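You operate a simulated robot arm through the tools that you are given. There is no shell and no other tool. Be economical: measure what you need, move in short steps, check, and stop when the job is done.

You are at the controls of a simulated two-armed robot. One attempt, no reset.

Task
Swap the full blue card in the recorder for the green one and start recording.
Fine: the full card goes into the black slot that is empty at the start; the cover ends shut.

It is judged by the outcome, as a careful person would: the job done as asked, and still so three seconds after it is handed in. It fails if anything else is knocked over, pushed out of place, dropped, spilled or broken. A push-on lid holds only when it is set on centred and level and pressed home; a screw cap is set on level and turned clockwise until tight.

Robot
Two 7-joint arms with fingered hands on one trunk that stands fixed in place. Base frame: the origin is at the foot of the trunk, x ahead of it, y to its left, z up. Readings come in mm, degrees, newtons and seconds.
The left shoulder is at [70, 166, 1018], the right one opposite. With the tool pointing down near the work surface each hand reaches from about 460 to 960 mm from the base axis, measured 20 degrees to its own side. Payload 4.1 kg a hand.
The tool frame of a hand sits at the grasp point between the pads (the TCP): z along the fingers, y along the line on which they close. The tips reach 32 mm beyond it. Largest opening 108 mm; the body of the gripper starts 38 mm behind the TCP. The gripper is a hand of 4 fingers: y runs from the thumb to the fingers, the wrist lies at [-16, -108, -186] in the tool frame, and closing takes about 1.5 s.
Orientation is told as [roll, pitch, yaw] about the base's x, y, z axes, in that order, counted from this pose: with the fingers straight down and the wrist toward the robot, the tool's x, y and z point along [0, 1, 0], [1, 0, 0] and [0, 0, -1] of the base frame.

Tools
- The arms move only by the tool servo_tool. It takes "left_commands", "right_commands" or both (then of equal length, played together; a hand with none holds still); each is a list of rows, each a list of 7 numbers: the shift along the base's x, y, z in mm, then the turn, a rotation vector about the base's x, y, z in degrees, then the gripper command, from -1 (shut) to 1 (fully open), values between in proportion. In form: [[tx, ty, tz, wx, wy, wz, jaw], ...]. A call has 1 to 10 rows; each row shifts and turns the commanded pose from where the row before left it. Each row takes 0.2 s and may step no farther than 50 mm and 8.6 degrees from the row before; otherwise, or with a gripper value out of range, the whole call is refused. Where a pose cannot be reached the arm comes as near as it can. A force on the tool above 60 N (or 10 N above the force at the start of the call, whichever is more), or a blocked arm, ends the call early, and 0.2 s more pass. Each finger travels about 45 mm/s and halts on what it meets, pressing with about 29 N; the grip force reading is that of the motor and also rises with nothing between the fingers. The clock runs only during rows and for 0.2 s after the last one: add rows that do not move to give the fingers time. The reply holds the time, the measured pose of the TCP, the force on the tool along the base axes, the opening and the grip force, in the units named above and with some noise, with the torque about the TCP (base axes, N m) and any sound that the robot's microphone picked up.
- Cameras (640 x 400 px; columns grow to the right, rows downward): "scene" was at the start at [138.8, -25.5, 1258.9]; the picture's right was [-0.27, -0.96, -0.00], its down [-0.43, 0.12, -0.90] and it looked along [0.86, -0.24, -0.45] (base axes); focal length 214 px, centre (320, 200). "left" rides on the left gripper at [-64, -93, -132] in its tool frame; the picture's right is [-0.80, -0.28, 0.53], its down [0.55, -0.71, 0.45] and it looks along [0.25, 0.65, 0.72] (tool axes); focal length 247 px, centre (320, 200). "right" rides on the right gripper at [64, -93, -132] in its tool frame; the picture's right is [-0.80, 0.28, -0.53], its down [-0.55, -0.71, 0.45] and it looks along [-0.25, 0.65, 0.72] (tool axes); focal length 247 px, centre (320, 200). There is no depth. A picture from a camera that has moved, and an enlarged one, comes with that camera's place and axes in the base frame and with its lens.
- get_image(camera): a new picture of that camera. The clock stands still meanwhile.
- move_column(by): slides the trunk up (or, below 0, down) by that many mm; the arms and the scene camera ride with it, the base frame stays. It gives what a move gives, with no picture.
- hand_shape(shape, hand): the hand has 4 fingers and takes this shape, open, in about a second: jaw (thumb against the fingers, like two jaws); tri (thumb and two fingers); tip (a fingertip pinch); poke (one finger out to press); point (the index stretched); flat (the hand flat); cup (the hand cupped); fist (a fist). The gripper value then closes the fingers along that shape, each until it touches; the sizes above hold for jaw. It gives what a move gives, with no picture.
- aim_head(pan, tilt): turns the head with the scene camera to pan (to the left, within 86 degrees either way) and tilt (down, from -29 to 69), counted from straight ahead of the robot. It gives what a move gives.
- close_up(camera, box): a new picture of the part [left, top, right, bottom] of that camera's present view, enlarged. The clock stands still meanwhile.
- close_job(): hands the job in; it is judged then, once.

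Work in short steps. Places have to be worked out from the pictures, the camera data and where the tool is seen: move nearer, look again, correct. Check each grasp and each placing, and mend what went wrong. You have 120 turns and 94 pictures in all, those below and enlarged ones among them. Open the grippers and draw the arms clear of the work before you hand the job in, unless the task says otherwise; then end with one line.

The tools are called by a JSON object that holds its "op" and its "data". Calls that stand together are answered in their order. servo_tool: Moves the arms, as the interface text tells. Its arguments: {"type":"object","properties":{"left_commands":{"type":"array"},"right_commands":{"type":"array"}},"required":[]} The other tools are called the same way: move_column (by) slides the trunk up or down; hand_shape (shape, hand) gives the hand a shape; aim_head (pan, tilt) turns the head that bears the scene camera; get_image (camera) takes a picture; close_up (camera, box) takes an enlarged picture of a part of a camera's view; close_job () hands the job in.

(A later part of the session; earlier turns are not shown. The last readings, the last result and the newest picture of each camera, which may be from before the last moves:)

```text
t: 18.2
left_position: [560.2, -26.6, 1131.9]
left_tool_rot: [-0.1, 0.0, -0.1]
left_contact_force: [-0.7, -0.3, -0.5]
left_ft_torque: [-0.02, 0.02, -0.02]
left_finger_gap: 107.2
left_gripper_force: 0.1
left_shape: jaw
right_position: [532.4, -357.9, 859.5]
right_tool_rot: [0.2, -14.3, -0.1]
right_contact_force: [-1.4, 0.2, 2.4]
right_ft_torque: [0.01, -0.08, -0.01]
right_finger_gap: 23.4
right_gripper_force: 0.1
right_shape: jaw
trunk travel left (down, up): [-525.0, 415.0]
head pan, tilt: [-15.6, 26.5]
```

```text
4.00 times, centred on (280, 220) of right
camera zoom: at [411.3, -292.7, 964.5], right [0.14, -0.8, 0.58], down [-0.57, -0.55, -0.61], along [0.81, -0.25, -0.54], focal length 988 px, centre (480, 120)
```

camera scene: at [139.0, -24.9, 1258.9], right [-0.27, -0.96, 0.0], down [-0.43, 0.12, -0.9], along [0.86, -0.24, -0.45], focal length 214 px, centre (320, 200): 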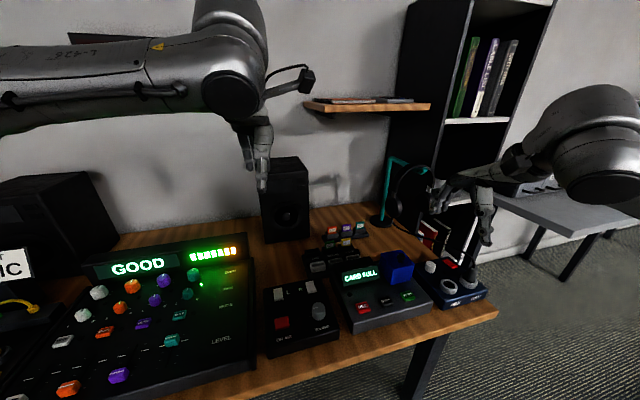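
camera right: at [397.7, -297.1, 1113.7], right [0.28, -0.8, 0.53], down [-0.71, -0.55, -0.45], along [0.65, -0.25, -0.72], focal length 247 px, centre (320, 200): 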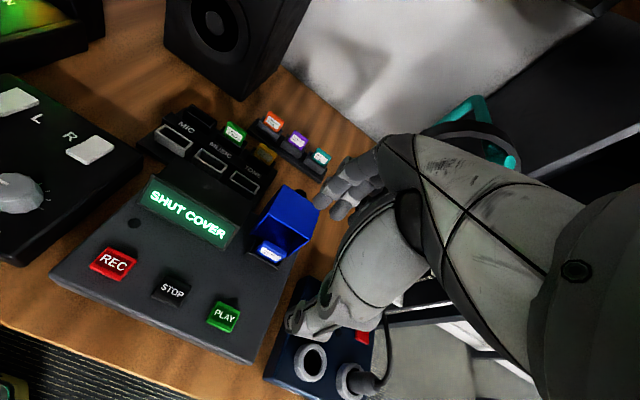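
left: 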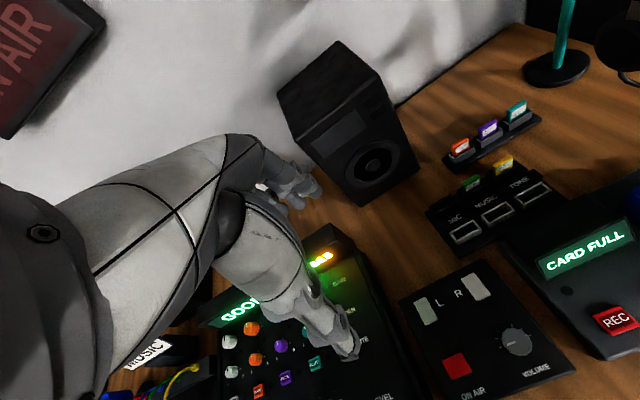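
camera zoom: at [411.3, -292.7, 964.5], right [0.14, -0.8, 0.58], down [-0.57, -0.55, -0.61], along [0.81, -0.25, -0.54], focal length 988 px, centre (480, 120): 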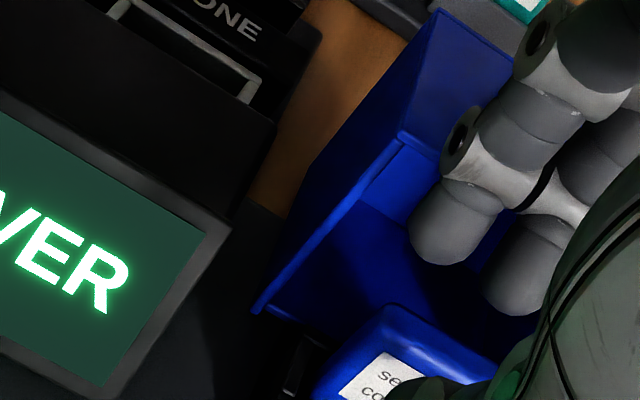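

There is a slight 2 N reading, maybe a touch. I move 4 mm toward me and lower a few mm to see if it grows.

{"op": "servo_tool", "data": {"right_commands": [[-4, 0, 0, 0, 0, 0, -0.57], [0, 0, -4, 0, 0, 0, -0.57], [0, 0, 0, 0, 0, 0, -0.57]]}}

```text
t: 19.0
left_position: [560.6, -26.9, 1130.9]
left_tool_rot: [0.0, 0.0, -0.1]
left_contact_force: [-0.9, 0.6, 1.0]
left_ft_torque: [-0.01, 0.0, 0.02]
left_finger_gap: 107.8
left_gripper_force: 0.1
left_shape: jaw
right_position: [528.2, -356.4, 856.2]
right_tool_rot: [0.1, -14.2, -0.1]
right_contact_force: [-1.5, 0.3, 6.0]
right_ft_torque: [-0.03, -0.18, 0.0]
right_finger_gap: 23.3
right_gripper_force: 0.0
right_shape: jaw
trunk travel left (down, up): [-525.0, 415.0]
head pan, tilt: [-15.6, 26.5]
```

The force and torque put the contact at about x 565, so the finger joints still foul the cover's rim. I'll grip the card by its narrow edges along y instead: rise, remove the tilt, and begin yawing the hand by 90°.

{"op": "servo_tool", "data": {"right_commands": [[0, 0, 15, 0, 0, 0, -0.57], [0, 0, 40, 0, 0, 0, -0.57], [0, 0, 40, 0, 7.1, 0, -0.57], [10, 0, 10, 0, 7.1, 0, -0.3], [0, 0, 0, 0, 0, 8.5, 0], [0, 0, 0, 0, 0, 8.5, 0], [0, 0, 0, 0, 0, 8.5, 0], [0, 0, 0, 0, 0, 8.5, 0]]}}

{"op": "servo_tool", "data": {"right_commands": [[0, 0, 0, 0, 0, 8.5, 0], [0, 0, 0, 0, 0, 8.5, 0], [0, 0, 0, 0, 0, 8.5, 0], [0, 0, 0, 0, 0, 8.5, 0], [0, 0, 0, 0, 0, 8.5, 0], [0, 0, 0, 0, 0, 8.5, 0], [0, 0, 0, 0, 0, 5, 0]]}}

{"op": "hand_shape", "data": {"hand": "right", "shape": "tri"}}

{"op": "get_image", "data": {"camera": "scene"}}

{"op": "get_image", "data": {"camera": "right"}}

```text
t: 20.8
left_position: [560.5, -27.4, 1130.6]
left_tool_rot: [0.0, 0.0, -0.1]
left_contact_force: [-0.4, 0.1, 0.6]
left_ft_torque: [0.0, 0.0, -0.02]
left_finger_gap: 107.7
left_gripper_force: 0.1
left_shape: jaw
right_position: [538.9, -358.0, 960.6]
right_tool_rot: [0.2, -0.1, 33.9]
right_contact_force: [0.1, -0.8, -0.4]
right_ft_torque: [0.03, -0.03, -0.03]
right_finger_gap: 53.4
right_gripper_force: 0.1
right_shape: jaw
trunk travel left (down, up): [-525.0, 415.0]
head pan, tilt: [-15.6, 26.5]
```

```text
t: 22.4
left_position: [560.9, -26.6, 1130.3]
left_tool_rot: [0.0, 0.0, -0.1]
left_contact_force: [0.1, -1.0, -0.9]
left_ft_torque: [-0.01, -0.03, -0.01]
left_finger_gap: 107.7
left_gripper_force: 0.2
left_shape: jaw
right_position: [539.8, -358.7, 960.4]
right_tool_rot: [0.1, -0.1, 90.0]
right_contact_force: [-0.4, -0.2, -0.7]
right_ft_torque: [-0.01, 0.01, 0.01]
right_finger_gap: 53.7
right_gripper_force: 0.0
right_shape: jaw
trunk travel left (down, up): [-525.0, 415.0]
head pan, tilt: [-15.6, 26.5]
```

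```text
t: 23.3
left_position: [561.1, -26.7, 1130.0]
left_tool_rot: [0.0, 0.0, 0.0]
left_contact_force: [0.0, -0.6, 0.5]
left_ft_torque: [-0.05, -0.02, 0.0]
left_finger_gap: 107.6
left_gripper_force: 0.0
left_shape: jaw
right_position: [539.5, -358.1, 960.5]
right_tool_rot: [0.2, -0.1, 89.9]
right_contact_force: [-0.3, -0.1, 0.1]
right_ft_torque: [0.03, -0.01, 0.03]
right_finger_gap: 107.6
right_gripper_force: 0.0
right_shape: tri
trunk travel left (down, up): [-525.0, 415.0]
head pan, tilt: [-15.6, 26.5]
```

```text
52 pictures are left
camera scene: at [138.9, -25.5, 1258.9], right [-0.27, -0.96, 0.0], down [-0.43, 0.12, -0.9], along [0.86, -0.24, -0.45], focal length 214 px, centre (320, 200)
```

scene: 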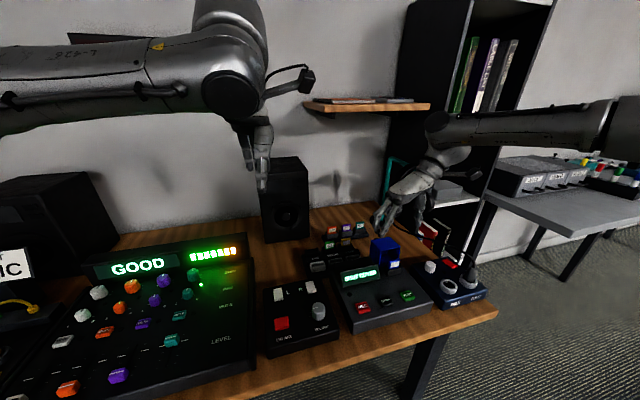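

```text
51 pictures are left
camera right: at [475.8, -450.9, 1093.0], right [0.8, 0.28, 0.53], down [0.55, -0.71, -0.45], along [0.25, 0.65, -0.72], focal length 247 px, centre (320, 200)
```

right: 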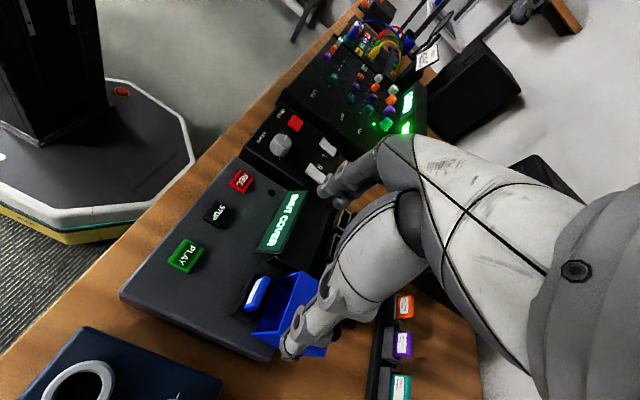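

The yaw works, and this view shows the card and cover from the side. I narrow the hand to about 55 mm and take enlarged views.

{"op": "servo_tool", "data": {"right_commands": [[0, 0, 0, 0, 0, 0, 0], [0, 0, 0, 0, 0, 0, 0], [0, 0, 0, 0, 0, 0, 0], [0, 0, 0, 0, 0, 0, 0]]}}

{"op": "close_up", "data": {"camera": "right", "box": [220, 160, 420, 385]}}

{"op": "close_up", "data": {"camera": "scene", "box": [345, 170, 457, 275]}}

```text
t: 24.3
left_position: [561.0, -27.2, 1131.1]
left_tool_rot: [0.0, 0.1, 0.0]
left_contact_force: [0.2, -0.4, 0.0]
left_ft_torque: [0.01, 0.02, 0.0]
left_finger_gap: 107.6
left_gripper_force: 0.0
left_shape: jaw
right_position: [539.4, -358.2, 960.5]
right_tool_rot: [0.2, -0.1, 89.8]
right_contact_force: [-0.7, 0.7, 0.4]
right_ft_torque: [-0.03, -0.02, 0.01]
right_finger_gap: 54.4
right_gripper_force: 0.0
right_shape: tri
trunk travel left (down, up): [-525.0, 415.0]
head pan, tilt: [-15.6, 26.5]
```

```text
1.78 times, centred on (320, 272) of right
camera zoom: at [475.8, -450.9, 1093.0], right [0.8, 0.28, 0.53], down [0.55, -0.71, -0.45], along [0.25, 0.65, -0.72], focal length 439 px, centre (320, 71)
```

zoom: 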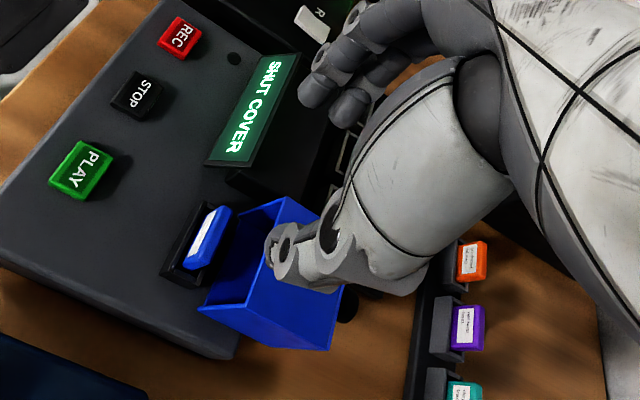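

```text
3.81 times, centred on (401, 222) of scene
camera zoom: at [138.8, -25.5, 1258.9], right [-0.27, -0.96, 0.0], down [-0.43, 0.12, -0.9], along [0.86, -0.24, -0.45], focal length 817 px, centre (11, 114)
```

zoom: 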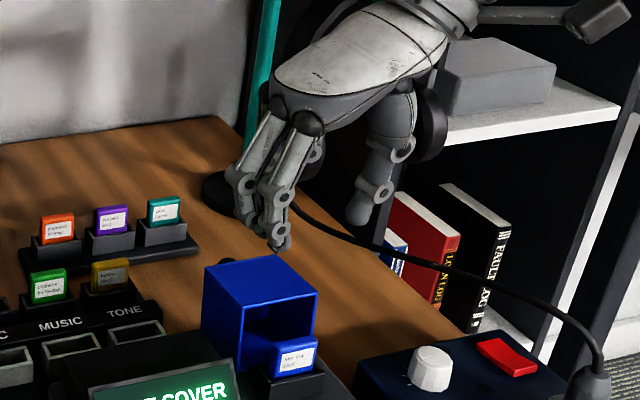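

In "tri" the two fingers are spread along x, one about 30 mm toward the cover, so it doesn't suit. I try the "tip" shape.

{"op": "hand_shape", "data": {"hand": "right", "shape": "tip"}}

{"op": "servo_tool", "data": {"right_commands": [[0, 0, 0, 0, 0, 0, 0], [0, 0, 0, 0, 0, 0, 0], [0, 0, 0, 0, 0, 0, 0], [0, 0, 0, 0, 0, 0, 0]]}}

{"op": "close_up", "data": {"camera": "scene", "box": [345, 170, 457, 240]}}

{"op": "close_up", "data": {"camera": "right", "box": [220, 100, 420, 325]}}

```text
t: 25.2
left_position: [561.6, -26.4, 1130.5]
left_tool_rot: [0.0, 0.0, 0.0]
left_contact_force: [0.5, 0.9, -0.2]
left_ft_torque: [-0.02, 0.04, -0.02]
left_finger_gap: 107.6
left_gripper_force: 0.0
left_shape: jaw
right_position: [538.6, -358.8, 961.0]
right_tool_rot: [0.2, -0.2, 89.9]
right_contact_force: [0.6, 0.2, 0.6]
right_ft_torque: [0.02, 0.01, -0.02]
right_finger_gap: 107.6
right_gripper_force: 0.0
right_shape: tip
trunk travel left (down, up): [-525.0, 415.0]
head pan, tilt: [-15.6, 26.5]
```

```text
t: 26.2
left_position: [561.5, -25.6, 1130.3]
left_tool_rot: [0.0, 0.0, 0.0]
left_contact_force: [0.0, 0.6, 0.0]
left_ft_torque: [-0.01, 0.02, -0.02]
left_finger_gap: 107.4
left_gripper_force: 0.1
left_shape: jaw
right_position: [539.6, -360.4, 961.7]
right_tool_rot: [0.1, -0.1, 90.0]
right_contact_force: [-0.3, -0.7, -0.3]
right_ft_torque: [0.03, 0.04, -0.01]
right_finger_gap: 54.7
right_gripper_force: 0.1
right_shape: tip
trunk travel left (down, up): [-525.0, 415.0]
head pan, tilt: [-15.6, 26.5]
```

```text
5.71 times, centred on (401, 205) of scene
camera zoom: at [138.8, -25.5, 1258.9], right [-0.27, -0.96, 0.0], down [-0.43, 0.12, -0.9], along [0.86, -0.24, -0.45], focal length 1226 px, centre (-143, 171)
```

zoom: 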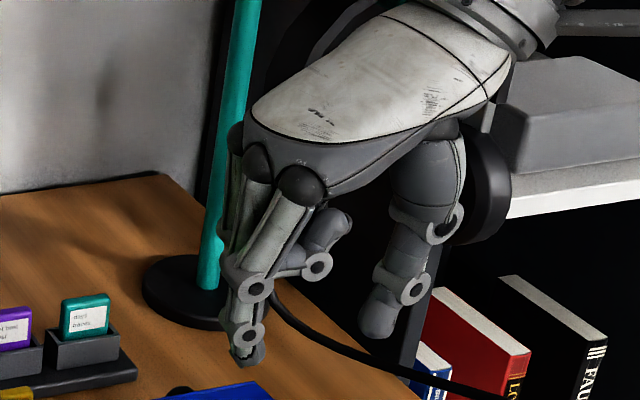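

```text
1.78 times, centred on (320, 212) of right
camera zoom: at [475.8, -450.9, 1093.0], right [0.8, 0.28, 0.53], down [0.55, -0.71, -0.45], along [0.25, 0.65, -0.72], focal length 439 px, centre (320, 178)
```

zoom: 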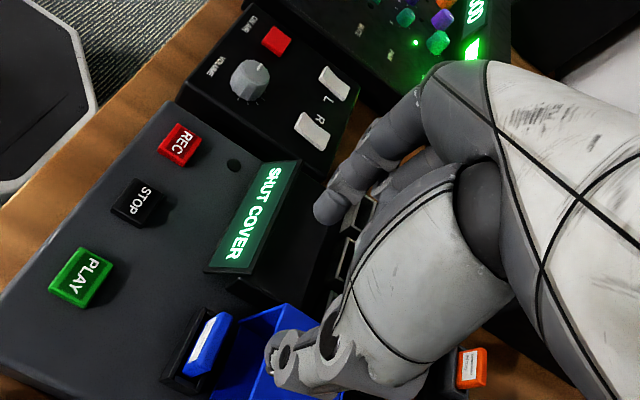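

In "tip", index and thumb face each other about the TCP and the others are curled up. Because the pinch axis is y, I can also tilt the hand about it by 25° so the curled fingers rise away from the cover. I do that, then come down to just above the card.

{"op": "servo_tool", "data": {"right_commands": [[-4, -1, 0, 0, -8.4, 0, 0], [-3, -1, 0, 0, -8.4, 0, 0], [-3, 0, -10, 0, -8.2, 0, 0], [0, 0, -40, 0, 0, 0, 0], [0, 0, -25, 0, 0, 0, 0], [0, 0, 0, 0, 0, 0, 0]]}}

{"op": "close_up", "data": {"camera": "scene", "box": [345, 200, 457, 270]}}

{"op": "close_up", "data": {"camera": "right", "box": [220, 160, 380, 260]}}

```text
t: 27.6
left_position: [559.9, -25.3, 1131.0]
left_tool_rot: [0.0, 0.0, 0.1]
left_contact_force: [-0.5, -0.2, 0.0]
left_ft_torque: [-0.02, 0.01, 0.01]
left_finger_gap: 107.6
left_gripper_force: 0.0
left_shape: jaw
right_position: [529.3, -360.8, 884.3]
right_tool_rot: [-24.8, -0.1, 89.8]
right_contact_force: [0.7, 0.0, -0.3]
right_ft_torque: [-0.01, 0.04, 0.04]
right_finger_gap: 54.4
right_gripper_force: 0.1
right_shape: tip
trunk travel left (down, up): [-525.0, 415.0]
head pan, tilt: [-15.6, 26.5]
```

```text
5.71 times, centred on (401, 235) of scene
camera zoom: at [138.6, -25.3, 1258.9], right [-0.27, -0.96, 0.0], down [-0.43, 0.12, -0.9], along [0.86, -0.24, -0.45], focal length 1226 px, centre (-143, 0)
```

zoom: 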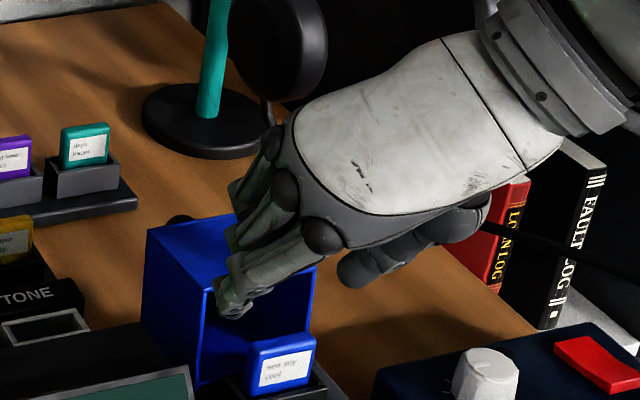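

```text
4.00 times, centred on (300, 210) of right
camera zoom: at [415.6, -453.7, 977.5], right [0.5, 0.28, 0.82], down [0.69, -0.71, -0.18], along [0.53, 0.65, -0.55], focal length 988 px, centre (400, 160)
```

zoom: 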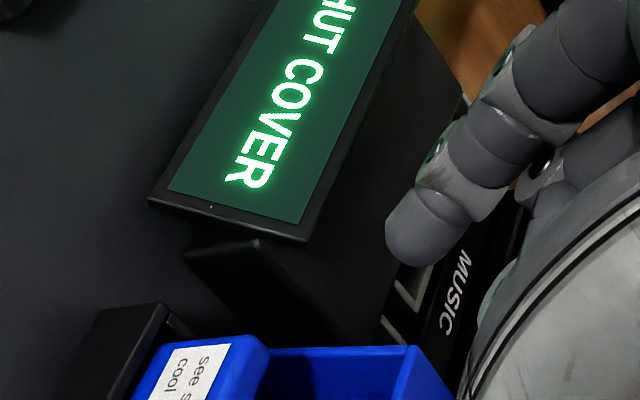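

The index is at about (538,-322) beside the card's left edge, and nothing looks close to the cover. I lower to the grip height.

{"op": "servo_tool", "data": {"right_commands": [[1, 0, -14, 0, 0, 0, 0], [0, 0, -12, 0, 0, 0, 0], [0, 0, -6, 0, 0, 0, 0], [0, 0, -6, 0, 0, 0, 0]]}}

{"op": "close_up", "data": {"camera": "scene", "box": [345, 210, 457, 280]}}

{"op": "get_image", "data": {"camera": "right"}}

```text
t: 28.6
left_position: [561.9, -27.7, 1130.1]
left_tool_rot: [0.0, 0.0, -0.1]
left_contact_force: [-0.1, 0.2, 0.4]
left_ft_torque: [0.0, 0.03, 0.01]
left_finger_gap: 107.6
left_gripper_force: 0.0
left_shape: jaw
right_position: [530.3, -359.8, 847.1]
right_tool_rot: [-24.8, -0.1, 89.9]
right_contact_force: [-0.3, 1.0, -0.5]
right_ft_torque: [0.03, -0.06, -0.01]
right_finger_gap: 54.4
right_gripper_force: 0.0
right_shape: tip
trunk travel left (down, up): [-525.0, 415.0]
head pan, tilt: [-15.6, 26.5]
```

```text
5.71 times, centred on (401, 245) of scene
camera zoom: at [138.9, -25.5, 1258.8], right [-0.27, -0.96, 0.0], down [-0.43, 0.12, -0.9], along [0.86, -0.24, -0.45], focal length 1226 px, centre (-143, -57)
```

zoom: 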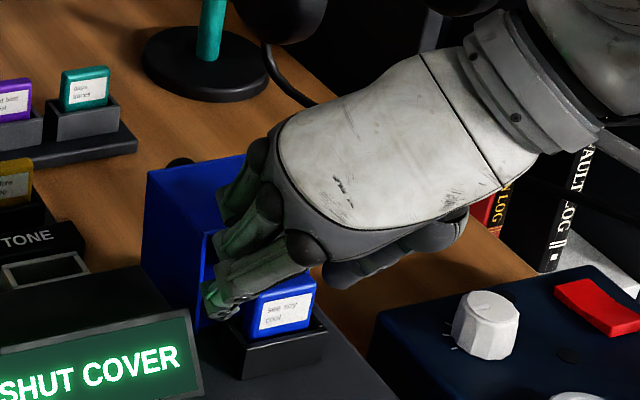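

```text
43 pictures are left
camera right: at [416.9, -453.3, 939.1], right [0.5, 0.28, 0.82], down [0.69, -0.71, -0.18], along [0.53, 0.65, -0.55], focal length 247 px, centre (320, 200)
```

right: 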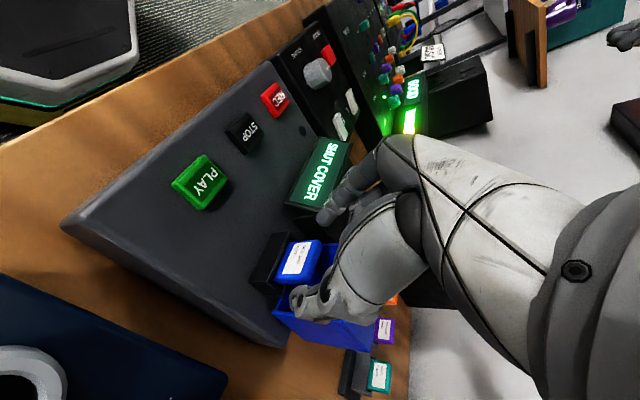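

No contact, and the card is between index and thumb. The thumb sits about 10 mm farther back than the index, so I yaw −7° to line them up, then close.

{"op": "servo_tool", "data": {"right_commands": [[-2, -1, 0, 0, 0, -7, 0], [0, 0, 0, 0, 0, 0, -0.2], [0, 0, 0, 0, 0, 0, -0.4], [0, 0, 0, 0, 0, 0, -0.6], [0, 0, 0, 0, 0, 0, -0.8], [0, 0, 0, 0, 0, 0, -1], [0, 0, 0, 0, 0, 0, -1]]}}

{"op": "close_up", "data": {"camera": "right", "box": [220, 200, 400, 350]}}

{"op": "close_up", "data": {"camera": "scene", "box": [345, 210, 457, 280]}}

```text
t: 30.2
left_position: [561.2, -25.8, 1130.3]
left_tool_rot: [0.0, 0.0, 0.1]
left_contact_force: [0.7, 0.3, -0.6]
left_ft_torque: [0.04, 0.01, -0.02]
left_finger_gap: 107.7
left_gripper_force: 0.0
left_shape: jaw
right_position: [528.8, -361.3, 847.0]
right_tool_rot: [-24.7, -0.1, 82.9]
right_contact_force: [-0.2, -0.2, 0.6]
right_ft_torque: [0.0, 0.0, -0.01]
right_finger_gap: 15.9
right_gripper_force: 29.0
right_shape: tip
trunk travel left (down, up): [-525.0, 415.0]
head pan, tilt: [-15.6, 26.5]
```

```text
2.67 times, centred on (310, 275) of right
camera zoom: at [404.9, -439.5, 939.1], right [0.53, 0.22, 0.82], down [0.59, -0.78, -0.18], along [0.6, 0.58, -0.55], focal length 659 px, centre (347, 0)
```

zoom: 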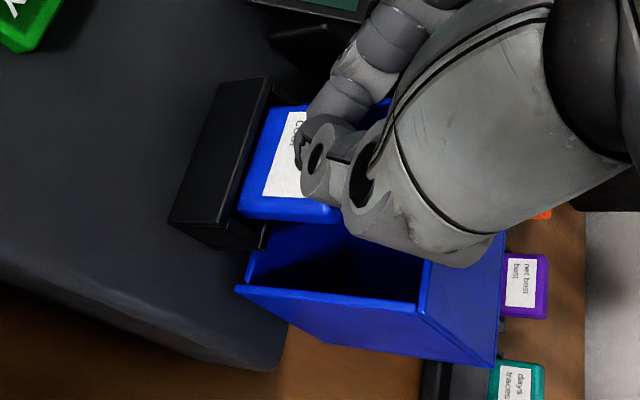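

```text
5.71 times, centred on (401, 245) of scene
camera zoom: at [138.8, -25.5, 1258.9], right [-0.27, -0.96, 0.0], down [-0.43, 0.12, -0.9], along [0.86, -0.24, -0.45], focal length 1226 px, centre (-143, -57)
```

zoom: 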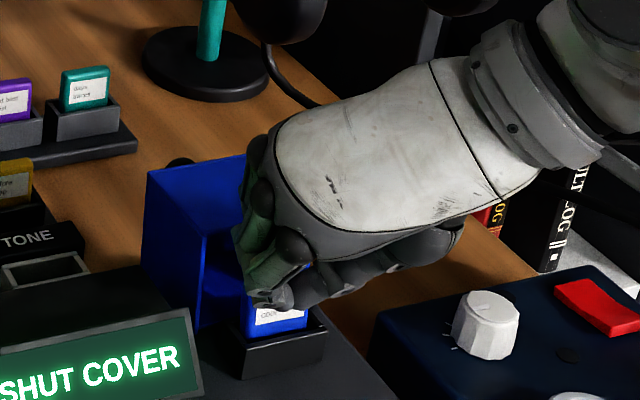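

The fingers met at a 16 mm gap, narrower than the card, so they closed above or in front of it: the tips rise as they curl. I open, go 11 mm deeper and slightly back, and close again.

{"op": "servo_tool", "data": {"right_commands": [[0, 0, 0, 0, 0, 0, 0.05], [0, 0, 0, 0, 0, 0, 0.05], [0, 0, 0, 0, 0, 0, 0.05], [0, 0, 0, 0, 0, 0, 0.05], [2, 0, -6, 0, 0, 0, 0.05], [2, 0, -5, 0, 0, 0, 0.05], [0, 0, 0, 0, 0, 0, 0.05]]}}

{"op": "close_up", "data": {"camera": "right", "box": [220, 200, 400, 350]}}

{"op": "close_up", "data": {"camera": "scene", "box": [361, 230, 441, 280]}}

```text
t: 31.8
left_position: [559.7, -26.0, 1130.8]
left_tool_rot: [0.0, 0.0, -0.1]
left_contact_force: [-0.2, -0.4, -0.6]
left_ft_torque: [0.02, 0.0, 0.03]
left_finger_gap: 107.9
left_gripper_force: 0.0
left_shape: jaw
right_position: [531.3, -361.3, 835.6]
right_tool_rot: [-24.8, 0.0, 82.8]
right_contact_force: [0.8, -0.6, -0.1]
right_ft_torque: [-0.02, 0.0, -0.02]
right_finger_gap: 56.1
right_gripper_force: 0.0
right_shape: tip
trunk travel left (down, up): [-525.0, 415.0]
head pan, tilt: [-15.6, 26.5]
```

```text
2.67 times, centred on (310, 275) of right
camera zoom: at [407.7, -439.3, 928.5], right [0.53, 0.22, 0.82], down [0.59, -0.78, -0.18], along [0.6, 0.58, -0.55], focal length 659 px, centre (347, 0)
```

zoom: 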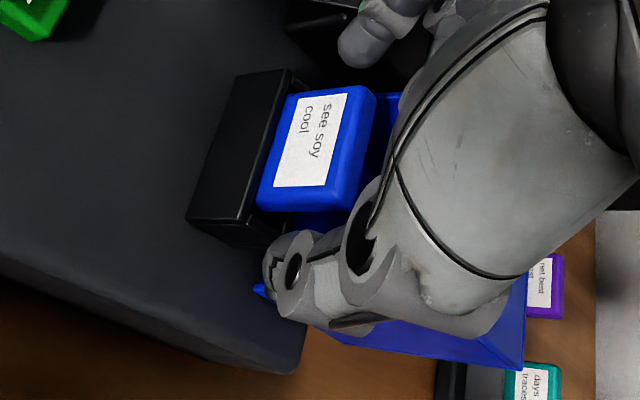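

```text
8.00 times, centred on (401, 255) of scene
camera zoom: at [138.7, -25.5, 1258.9], right [-0.27, -0.96, 0.0], down [-0.43, 0.12, -0.9], along [0.86, -0.24, -0.45], focal length 1716 px, centre (-328, -240)
```

zoom: 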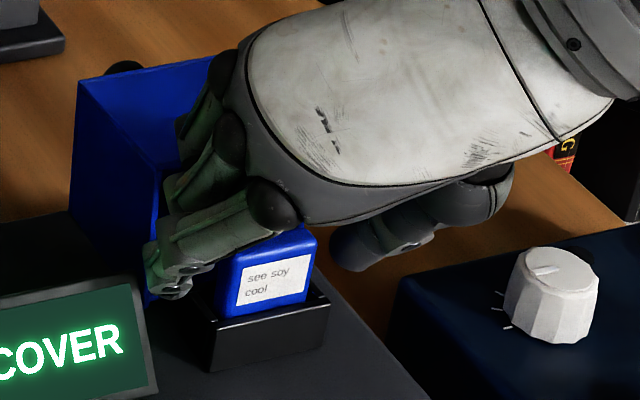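

The card now sits clearly between index and thumb, with the tips well down its edges. I close.

{"op": "servo_tool", "data": {"right_commands": [[0, 0, 0, 0, 0, 0, -0.2], [0, 0, 0, 0, 0, 0, -0.4], [0, 0, 0, 0, 0, 0, -0.6], [0, 0, 0, 0, 0, 0, -0.8], [0, 0, 0, 0, 0, 0, -1], [0, 0, 0, 0, 0, 0, -1]]}}

{"op": "close_up", "data": {"camera": "right", "box": [220, 200, 400, 350]}}

```text
t: 33.2
left_position: [560.5, -27.2, 1131.9]
left_tool_rot: [0.1, 0.0, 0.0]
left_contact_force: [0.1, -0.7, -0.4]
left_ft_torque: [-0.04, -0.01, -0.01]
left_finger_gap: 107.6
left_gripper_force: 0.1
left_shape: jaw
right_position: [530.7, -361.1, 835.8]
right_tool_rot: [-24.8, -0.1, 82.9]
right_contact_force: [0.2, -0.8, -0.3]
right_ft_torque: [0.03, -0.01, 0.01]
right_finger_gap: 31.3
right_gripper_force: 29.0
right_shape: tip
trunk travel left (down, up): [-525.0, 415.0]
head pan, tilt: [-15.6, 26.5]
```

```text
2.67 times, centred on (310, 275) of right
camera zoom: at [407.7, -439.3, 928.6], right [0.53, 0.22, 0.82], down [0.59, -0.78, -0.18], along [0.6, 0.58, -0.55], focal length 659 px, centre (347, 0)
```

zoom: 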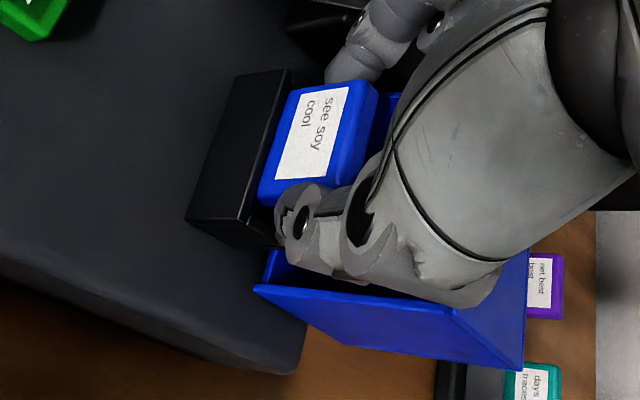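

The grip holds at 31 mm and 29 N on the card edges. I lift slowly.

{"op": "servo_tool", "data": {"right_commands": [[0, 0, 4, 0, 0, 0, -1], [0, 0, 5, 0, 0, 0, -1], [0, 0, 8, 0, 0, 0, -1], [0, 0, 10, 0, 0, 0, -1], [0, 0, 12, 0, 0, 0, -1]]}}

{"op": "close_up", "data": {"camera": "scene", "box": [345, 210, 457, 280]}}

```text
t: 34.4
left_position: [560.7, -26.9, 1130.8]
left_tool_rot: [0.1, 0.0, 0.1]
left_contact_force: [-0.2, -0.6, 0.2]
left_ft_torque: [0.0, 0.02, -0.01]
left_finger_gap: 107.4
left_gripper_force: 0.0
left_shape: jaw
right_position: [531.8, -361.0, 874.7]
right_tool_rot: [-24.8, -0.1, 82.8]
right_contact_force: [0.4, 0.4, 0.5]
right_ft_torque: [0.03, 0.01, 0.03]
right_finger_gap: 31.1
right_gripper_force: 29.4
right_shape: tip
trunk travel left (down, up): [-525.0, 415.0]
head pan, tilt: [-15.6, 26.5]
```

```text
5.71 times, centred on (401, 245) of scene
camera zoom: at [138.6, -25.5, 1258.9], right [-0.27, -0.96, 0.0], down [-0.43, 0.12, -0.9], along [0.86, -0.24, -0.45], focal length 1226 px, centre (-143, -57)
```

zoom: 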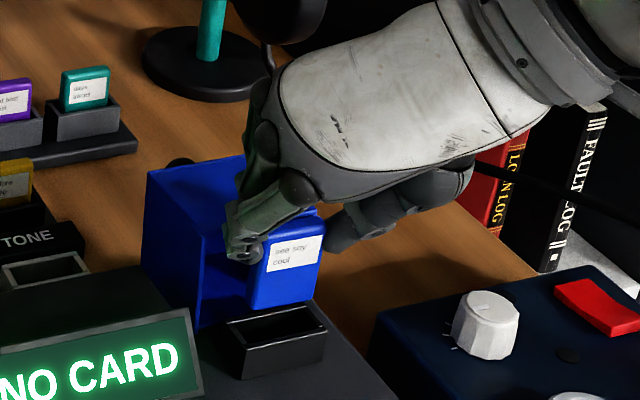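

The display reads NO CARD and the card hangs upright in the grip, at about TCP +12 mm in x. I raise it and carry it above the empty black slot.

{"op": "servo_tool", "data": {"right_commands": [[0, 0, 30, 0, 0, 0, -1], [0, 0, 25, 0, 0, 0, -1], [30, 35, 0, 0, 0, 0, -1], [32, 35, 0, 0, 0, 0, -1], [32, 35, 0, 0, 0, 0, -1], [32, 35, -10, 0, 0, 0, -1], [30, 35, -20, 0, 0, 0, -1], [28, 19, -20, 0, 0, 0, -1], [0, 0, 0, 0, 0, 0, -1]]}}

{"op": "close_up", "data": {"camera": "left", "box": [400, 60, 592, 180]}}

{"op": "close_up", "data": {"camera": "scene", "box": [290, 190, 418, 270]}}

{"op": "get_image", "data": {"camera": "right"}}

```text
refused: row 7 steps farther than a row can; nothing moved
```

```text
3.33 times, centred on (496, 120) of left
camera zoom: at [467.6, -90.8, 1262.3], right [-0.28, -0.8, -0.53], down [-0.71, 0.55, -0.45], along [0.65, 0.25, -0.72], focal length 823 px, centre (-267, 467)
```

zoom: 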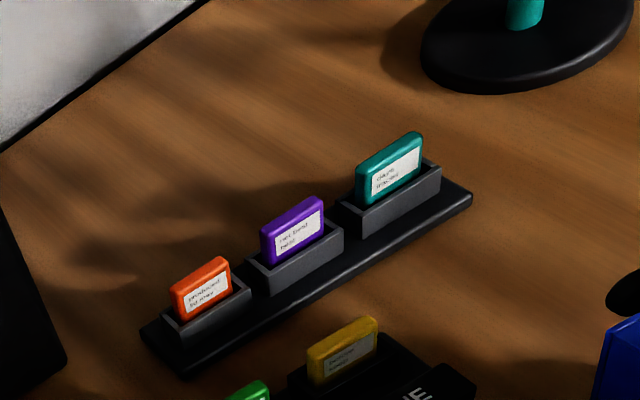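

```text
5.00 times, centred on (354, 230) of scene
camera zoom: at [138.6, -25.5, 1258.9], right [-0.27, -0.96, 0.0], down [-0.43, 0.12, -0.9], along [0.86, -0.24, -0.45], focal length 1072 px, centre (150, 50)
```

zoom: 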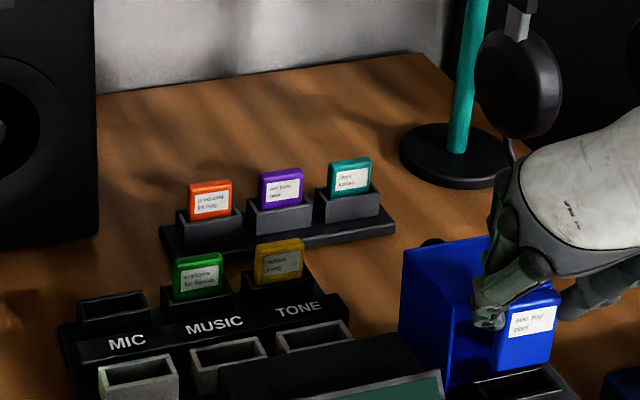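

```text
34 pictures are left
camera right: at [408.3, -438.7, 968.5], right [0.53, 0.22, 0.82], down [0.59, -0.78, -0.18], along [0.6, 0.58, -0.55], focal length 247 px, centre (320, 200)
```

right: 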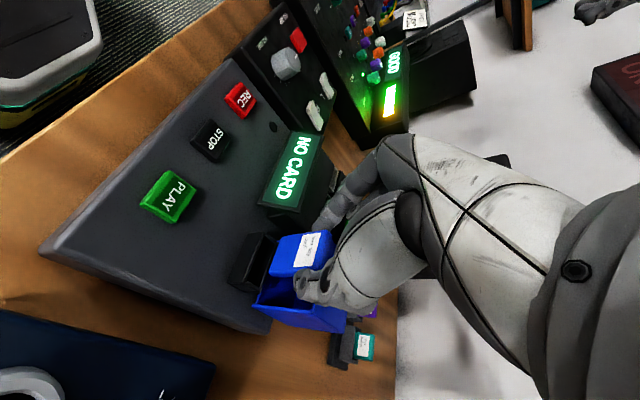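

The move was refused because one row was too long, so nothing moved. From the new views the empty slot is about (729,-165), rim z about 748. I repeat the carry with shorter rows, to TCP (717,-164,855).

{"op": "servo_tool", "data": {"right_commands": [[0, 0, 30, 0, 0, 0, -1], [0, 0, 25, 0, 0, 0, -1], [30, 32, 0, 0, 0, 0, -1], [31, 33, 0, 0, 0, 0, -1], [31, 33, 0, 0, 0, 0, -1], [31, 33, -10, 0, 0, 0, -1], [31, 33, -20, 0, 0, 0, -1], [31, 33, -20, 0, 0, 0, -1], [0, 0, -20, 0, 0, 0, -1], [0, 0, 0, 0, 0, 0, -1]]}}

{"op": "get_image", "data": {"camera": "right"}}

{"op": "close_up", "data": {"camera": "scene", "box": [280, 210, 376, 270]}}

```text
t: 36.6
left_position: [560.0, -26.6, 1131.2]
left_tool_rot: [-0.1, 0.0, 0.1]
left_contact_force: [0.1, 1.1, 0.8]
left_ft_torque: [0.01, 0.0, 0.01]
left_finger_gap: 107.7
left_gripper_force: 0.0
left_shape: jaw
right_position: [644.2, -208.6, 889.4]
right_tool_rot: [-25.0, -0.1, 82.9]
right_contact_force: [-0.5, 0.2, 0.3]
right_ft_torque: [0.0, 0.03, 0.01]
right_finger_gap: 31.1
right_gripper_force: 29.1
right_shape: tip
right hand out of reach, approached as far as the arm can: row 7, 8, 9
trunk travel left (down, up): [-525.0, 415.0]
head pan, tilt: [-15.6, 26.5]
```

```text
33 pictures are left
camera right: at [520.5, -286.8, 982.8], right [0.53, 0.22, 0.82], down [0.59, -0.78, -0.18], along [0.6, 0.58, -0.55], focal length 247 px, centre (320, 200)
```

right: 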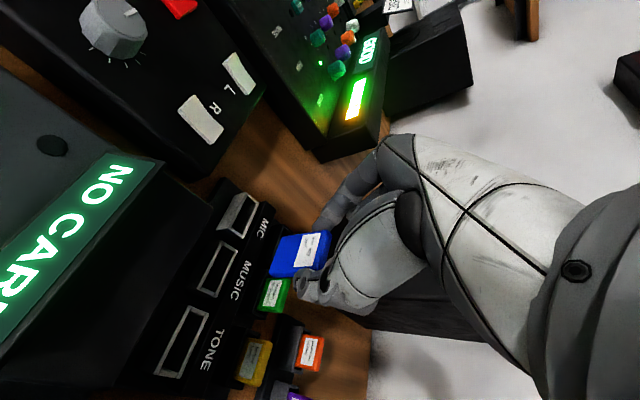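

```text
6.67 times, centred on (328, 240) of scene
camera zoom: at [138.5, -25.3, 1258.9], right [-0.27, -0.96, 0.0], down [-0.43, 0.12, -0.9], along [0.86, -0.24, -0.45], focal length 1430 px, centre (267, -67)
```

zoom: 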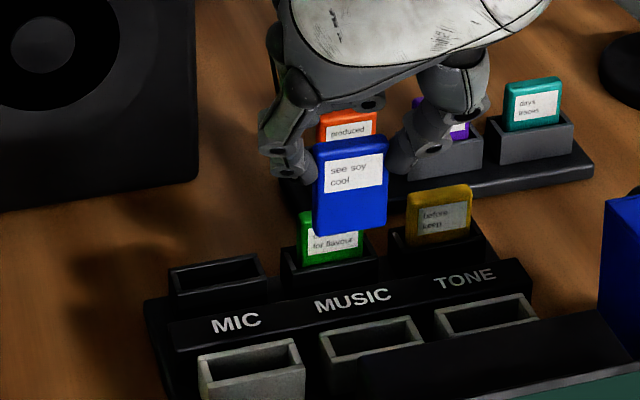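

The hand stopped short at (644,-209,889) because this yawed, tilted pose runs into the wrist limits, though the card is still held well. Raising the trunk should let the forearm slope down and ease the wrist, so I go up 200 mm.

{"op": "move_column", "data": {"by": 200}}

{"op": "servo_tool", "data": {"right_commands": [[0, 0, -30, 0, 0, 0, -1], [0, 0, -45, 0, 0, 0, -1], [0, 0, -45, 0, 0, 0, -1], [0, 0, -45, 0, 0, 0, -1], [0, 0, -30, 0, 0, 0, -1], [0, 0, 0, 0, 0, 0, -1]]}}

```text
t: 38.8
left_position: [560.7, -25.8, 1329.9]
left_tool_rot: [0.0, 0.1, 0.0]
left_contact_force: [0.2, -0.5, 0.5]
left_ft_torque: [0.0, -0.01, 0.0]
left_finger_gap: 107.5
left_gripper_force: 0.1
left_shape: jaw
right_position: [645.6, -209.7, 1090.2]
right_tool_rot: [-24.8, 0.0, 82.9]
right_contact_force: [-0.4, 0.6, 0.1]
right_ft_torque: [-0.01, -0.02, 0.0]
right_finger_gap: 31.3
right_gripper_force: 29.0
right_shape: tip
trunk travel left (down, up): [-725.0, 215.0]
head pan, tilt: [-15.6, 26.5]
```

```text
t: 40.2
left_position: [560.2, -25.7, 1329.4]
left_tool_rot: [0.0, -0.1, 0.0]
left_contact_force: [-0.1, -0.2, 0.2]
left_ft_torque: [0.01, -0.01, 0.0]
left_finger_gap: 107.6
left_gripper_force: 0.0
left_shape: jaw
right_position: [599.9, -231.2, 1002.5]
right_tool_rot: [-25.1, 0.0, 82.7]
right_contact_force: [-0.9, -0.2, -0.5]
right_ft_torque: [-0.02, -0.01, 0.02]
right_finger_gap: 31.1
right_gripper_force: 28.7
right_shape: tip
right hand out of reach, approached as far as the arm can: row 1, 2, 3, 4, 5
trunk travel left (down, up): [-725.0, 215.0]
head pan, tilt: [-15.6, 26.5]
```

That is worse: the pose needs the hand higher relative to the shoulder, so I should lower the trunk instead. First I raise the hand so the coming descent keeps the card well above the table.

{"op": "servo_tool", "data": {"right_commands": [[0, 0, 40, 0, 0, 0, -1], [0, 0, 45, 0, 0, 0, -1], [0, 0, 45, 0, 0, 0, -1], [0, 0, 45, 0, 0, 0, -1], [0, 0, 45, 0, 0, 0, -1], [0, 0, 0, 0, 0, 0, -1]]}}

```text
t: 41.6
left_position: [561.0, -25.6, 1330.9]
left_tool_rot: [0.0, 0.0, 0.0]
left_contact_force: [0.1, 0.9, 0.5]
left_ft_torque: [0.01, -0.01, 0.0]
left_finger_gap: 107.5
left_gripper_force: 0.1
left_shape: jaw
right_position: [601.1, -228.8, 1222.2]
right_tool_rot: [-24.9, -0.1, 82.9]
right_contact_force: [0.1, -0.1, 0.8]
right_ft_torque: [0.0, 0.01, -0.01]
right_finger_gap: 31.1
right_gripper_force: 28.9
right_shape: tip
trunk travel left (down, up): [-725.0, 215.0]
head pan, tilt: [-15.6, 26.5]
```

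Here the commanded pose is the reached one. I test the needed x and y at this height before lowering the trunk.

{"op": "servo_tool", "data": {"right_commands": [[30, 16, 0, 0, 0, 0, -1], [30, 16, 0, 0, 0, 0, -1], [30, 16, 0, 0, 0, 0, -1], [26, 16, 0, 0, 0, 0, -1], [0, 0, 0, 0, 0, 0, -1]]}}

```text
t: 42.8
left_position: [561.0, -26.7, 1331.2]
left_tool_rot: [0.1, 0.1, 0.1]
left_contact_force: [0.6, -0.1, -0.8]
left_ft_torque: [-0.02, 0.0, -0.03]
left_finger_gap: 107.8
left_gripper_force: 0.1
left_shape: jaw
right_position: [670.0, -191.8, 1222.1]
right_tool_rot: [-24.9, -0.1, 82.8]
right_contact_force: [-0.1, -0.2, -1.2]
right_ft_torque: [-0.02, 0.04, 0.0]
right_finger_gap: 31.1
right_gripper_force: 29.3
right_shape: tip
right hand out of reach, approached as far as the arm can: row 3, 4
trunk travel left (down, up): [-725.0, 215.0]
head pan, tilt: [-15.6, 26.5]
```

The reachable spot depends on height, and I don't yet know which axis limits. I test y alone and then x alone from here.

{"op": "servo_tool", "data": {"right_commands": [[0, 30, 0, 0, 0, 0, -1], [0, 0, 0, 0, 0, 0, -1]]}}

{"op": "servo_tool", "data": {"right_commands": [[30, 0, 0, 0, 0, 0, -1], [0, 0, 0, 0, 0, 0, -1]]}}

```text
t: 43.4
left_position: [562.0, -27.5, 1330.7]
left_tool_rot: [0.0, 0.0, 0.0]
left_contact_force: [0.2, -0.3, -0.1]
left_ft_torque: [-0.05, 0.01, 0.02]
left_finger_gap: 107.7
left_gripper_force: 0.1
left_shape: jaw
right_position: [656.1, -172.3, 1223.5]
right_tool_rot: [-25.0, -0.2, 82.9]
right_contact_force: [0.0, -0.1, 0.6]
right_ft_torque: [-0.03, 0.02, 0.03]
right_finger_gap: 31.1
right_gripper_force: 28.7
right_shape: tip
right hand out of reach, approached as far as the arm can: row 1
trunk travel left (down, up): [-725.0, 215.0]
head pan, tilt: [-15.6, 26.5]
```

```text
t: 44.0
left_position: [560.6, -27.9, 1330.2]
left_tool_rot: [0.0, 0.0, 0.0]
left_contact_force: [-0.5, -0.4, 0.3]
left_ft_torque: [-0.01, -0.02, -0.01]
left_finger_gap: 107.6
left_gripper_force: 0.1
left_shape: jaw
right_position: [664.9, -187.0, 1222.6]
right_tool_rot: [-24.9, -0.2, 82.8]
right_contact_force: [-0.7, 0.1, -1.1]
right_ft_torque: [-0.01, -0.02, 0.01]
right_finger_gap: 31.0
right_gripper_force: 28.4
right_shape: tip
right hand out of reach, approached as far as the arm can: row 1
trunk travel left (down, up): [-725.0, 215.0]
head pan, tilt: [-15.6, 26.5]
```

The limit is a slanted line that the slot lies well beyond, so the card must be re-gripped by its faces for the black slot. I'll park it in the empty grey slot by TONE, about (650,-283), which this pose can reach, and re-grip it there. I lower the trunk first; the hand ends at about z 922, well clear.

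{"op": "servo_tool", "data": {"right_commands": [[-10, -30, 0, 0, 0, 0, -1], [-10, -40, 0, 0, 0, 0, -1], [-5, -30, 0, 0, 0, 0, -1], [0, 0, 0, 0, 0, 0, -1]]}}

{"op": "move_column", "data": {"by": -300}}

{"op": "get_image", "data": {"camera": "scene"}}

```text
t: 45.0
left_position: [561.4, -25.4, 1330.5]
left_tool_rot: [0.0, 0.0, -0.1]
left_contact_force: [0.3, -0.3, 0.2]
left_ft_torque: [-0.01, 0.01, 0.02]
left_finger_gap: 107.8
left_gripper_force: 0.0
left_shape: jaw
right_position: [638.4, -285.7, 1219.6]
right_tool_rot: [-24.9, -0.1, 83.0]
right_contact_force: [-0.3, -0.2, -0.6]
right_ft_torque: [0.0, -0.01, 0.01]
right_finger_gap: 31.0
right_gripper_force: 29.3
right_shape: tip
trunk travel left (down, up): [-725.0, 215.0]
head pan, tilt: [-15.6, 26.5]
```

```text
t: 48.0
left_position: [561.0, -26.5, 1029.8]
left_tool_rot: [0.0, -0.1, 0.0]
left_contact_force: [-0.5, -0.1, -0.9]
left_ft_torque: [0.01, 0.03, -0.02]
left_finger_gap: 107.7
left_gripper_force: 0.1
left_shape: jaw
right_position: [638.2, -286.4, 921.1]
right_tool_rot: [-24.8, -0.1, 82.9]
right_contact_force: [0.0, -0.5, -0.2]
right_ft_torque: [0.02, 0.0, 0.01]
right_finger_gap: 31.3
right_gripper_force: 29.4
right_shape: tip
trunk travel left (down, up): [-425.0, 515.0]
head pan, tilt: [-15.6, 26.5]
```

```text
31 pictures are left
camera scene: at [138.7, -25.4, 1158.9], right [-0.27, -0.96, 0.0], down [-0.43, 0.12, -0.9], along [0.86, -0.24, -0.45], focal length 214 px, centre (320, 200)
```

scene: 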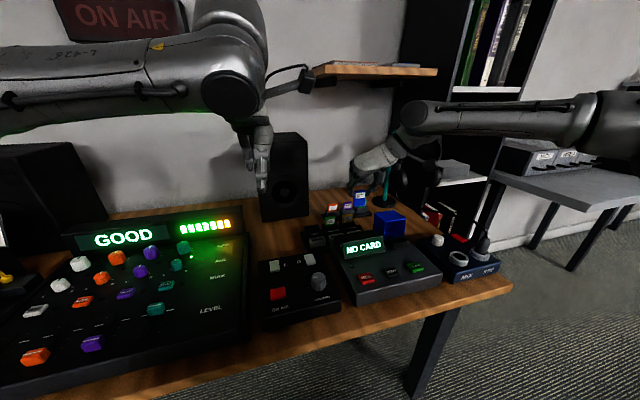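

All is clear. I lower the card to z 860 over the grey TONE slot and take enlarged views from both cameras.

{"op": "servo_tool", "data": {"right_commands": [[0, 1, -30, 0, 0, 0, -1], [0, 1, -30, 0, 0, 0, -1], [0, 0, 0, 0, 0, 0, -1]]}}

{"op": "close_up", "data": {"camera": "scene", "box": [290, 190, 402, 260]}}

{"op": "close_up", "data": {"camera": "right", "box": [160, 160, 400, 360]}}

```text
t: 48.8
left_position: [560.4, -27.2, 1031.4]
left_tool_rot: [0.1, 0.0, 0.0]
left_contact_force: [-1.0, -0.8, -0.1]
left_ft_torque: [0.01, 0.01, 0.01]
left_finger_gap: 107.5
left_gripper_force: 0.0
left_shape: jaw
right_position: [640.6, -285.6, 863.4]
right_tool_rot: [-24.9, -0.1, 82.9]
right_contact_force: [0.5, 0.6, 0.1]
right_ft_torque: [0.06, 0.01, 0.03]
right_finger_gap: 31.3
right_gripper_force: 28.6
right_shape: tip
trunk travel left (down, up): [-425.0, 515.0]
head pan, tilt: [-15.6, 26.5]
```

```text
5.71 times, centred on (346, 225) of scene
camera zoom: at [138.6, -25.4, 1158.9], right [-0.27, -0.96, 0.0], down [-0.43, 0.12, -0.9], along [0.86, -0.24, -0.45], focal length 1226 px, centre (171, 57)
```

zoom: 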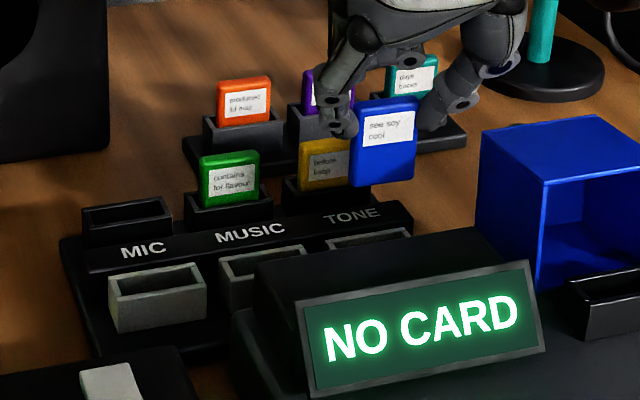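

```text
2.00 times, centred on (280, 260) of right
camera zoom: at [517.0, -363.0, 955.8], right [0.53, 0.22, 0.82], down [0.59, -0.78, -0.18], along [0.6, 0.58, -0.55], focal length 494 px, centre (400, 80)
```

zoom: 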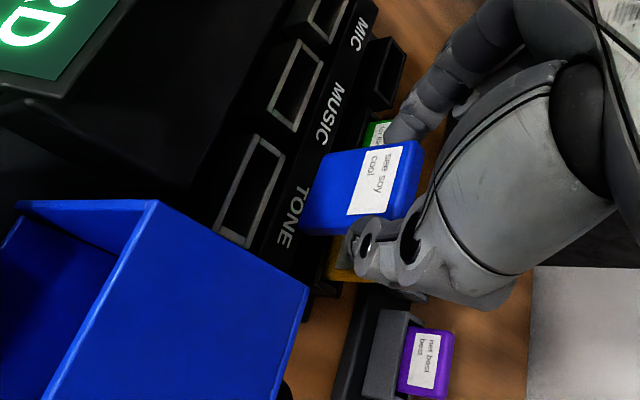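

The card is about 47 mm tall and the grey rims are at about z 748. At TONE the palm would come too close to the open cover, so I choose the grey MUSIC slot, about (658,-223). I move above it and look.

{"op": "servo_tool", "data": {"right_commands": [[3, 31, 0, 0, 0, 0, -1], [3, 31, -20, 0, 0, 0, -1], [0, 0, -20, 0, 0, 0, -1], [0, 0, 0, 0, 0, 0, -1]]}}

{"op": "close_up", "data": {"camera": "right", "box": [200, 160, 392, 280]}}

{"op": "close_up", "data": {"camera": "scene", "box": [290, 200, 386, 260]}}

```text
t: 49.8
left_position: [559.6, -26.4, 1031.1]
left_tool_rot: [0.0, 0.0, -0.1]
left_contact_force: [-0.1, 0.2, 0.3]
left_ft_torque: [0.03, -0.01, -0.04]
left_finger_gap: 107.7
left_gripper_force: 0.1
left_shape: jaw
right_position: [643.0, -222.0, 823.3]
right_tool_rot: [-25.2, -0.3, 83.0]
right_contact_force: [-0.6, -2.0, 10.9]
right_ft_torque: [-0.01, -0.1, -0.02]
right_finger_gap: 31.3
right_gripper_force: 28.9
right_shape: tip
trunk travel left (down, up): [-425.0, 515.0]
head pan, tilt: [-15.6, 26.5]
```

```text
3.33 times, centred on (296, 220) of right
camera zoom: at [519.2, -300.7, 915.5], right [0.53, 0.22, 0.82], down [0.59, -0.78, -0.17], along [0.61, 0.58, -0.54], focal length 823 px, centre (400, 133)
```

zoom: 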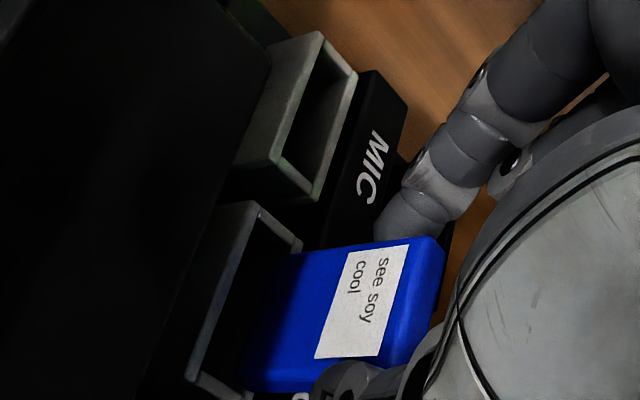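

```text
6.67 times, centred on (338, 230) of scene
camera zoom: at [137.8, -25.3, 1159.2], right [-0.27, -0.96, 0.0], down [-0.43, 0.12, -0.9], along [0.86, -0.24, -0.44], focal length 1430 px, centre (200, 0)
```

zoom: 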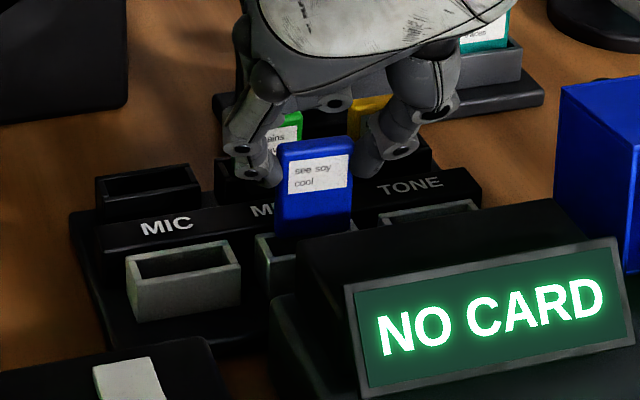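

There is 11 N: the card's foot is sitting on the slot's back rim, so it needs about 7 mm toward me. I lift a little, shift, and lower again.

{"op": "servo_tool", "data": {"right_commands": [[0, 0, 8, 0, 0, 0, -1], [-8, 0, 0, 0, 0, 0, -1], [0, 0, -6, 0, 0, 0, -1], [0, 0, -4, 0, 0, 0, -1], [0, 0, -4, 0, 0, 0, -1], [0, 0, 0, 0, 0, 0, -1]]}}

{"op": "close_up", "data": {"camera": "right", "box": [200, 160, 392, 280]}}

```text
t: 51.2
left_position: [557.4, -26.3, 1033.0]
left_tool_rot: [-0.1, -0.2, -0.1]
left_contact_force: [0.2, -0.4, -0.1]
left_ft_torque: [-0.02, 0.0, -0.02]
left_finger_gap: 107.8
left_gripper_force: 0.0
left_shape: jaw
right_position: [633.3, -220.6, 820.5]
right_tool_rot: [-25.5, -0.4, 82.8]
right_contact_force: [2.7, -6.0, 38.9]
right_ft_torque: [-0.33, -0.44, -0.08]
right_finger_gap: 34.3
right_gripper_force: 29.4
right_shape: tip
trunk travel left (down, up): [-425.0, 515.0]
head pan, tilt: [-15.6, 26.5]
```

```text
3.33 times, centred on (296, 220) of right
camera zoom: at [509.2, -299.5, 911.8], right [0.52, 0.22, 0.83], down [0.6, -0.78, -0.17], along [0.61, 0.58, -0.54], focal length 823 px, centre (400, 133)
```

zoom: 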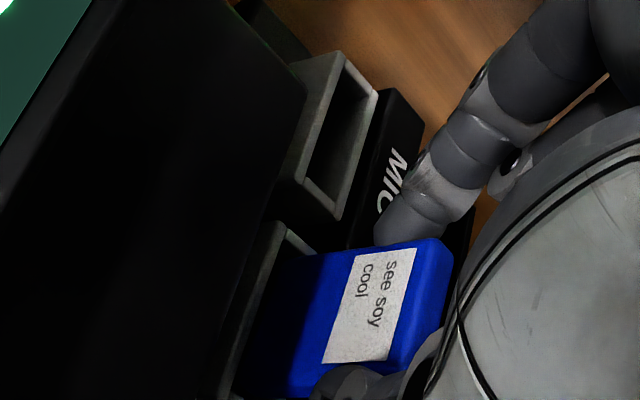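

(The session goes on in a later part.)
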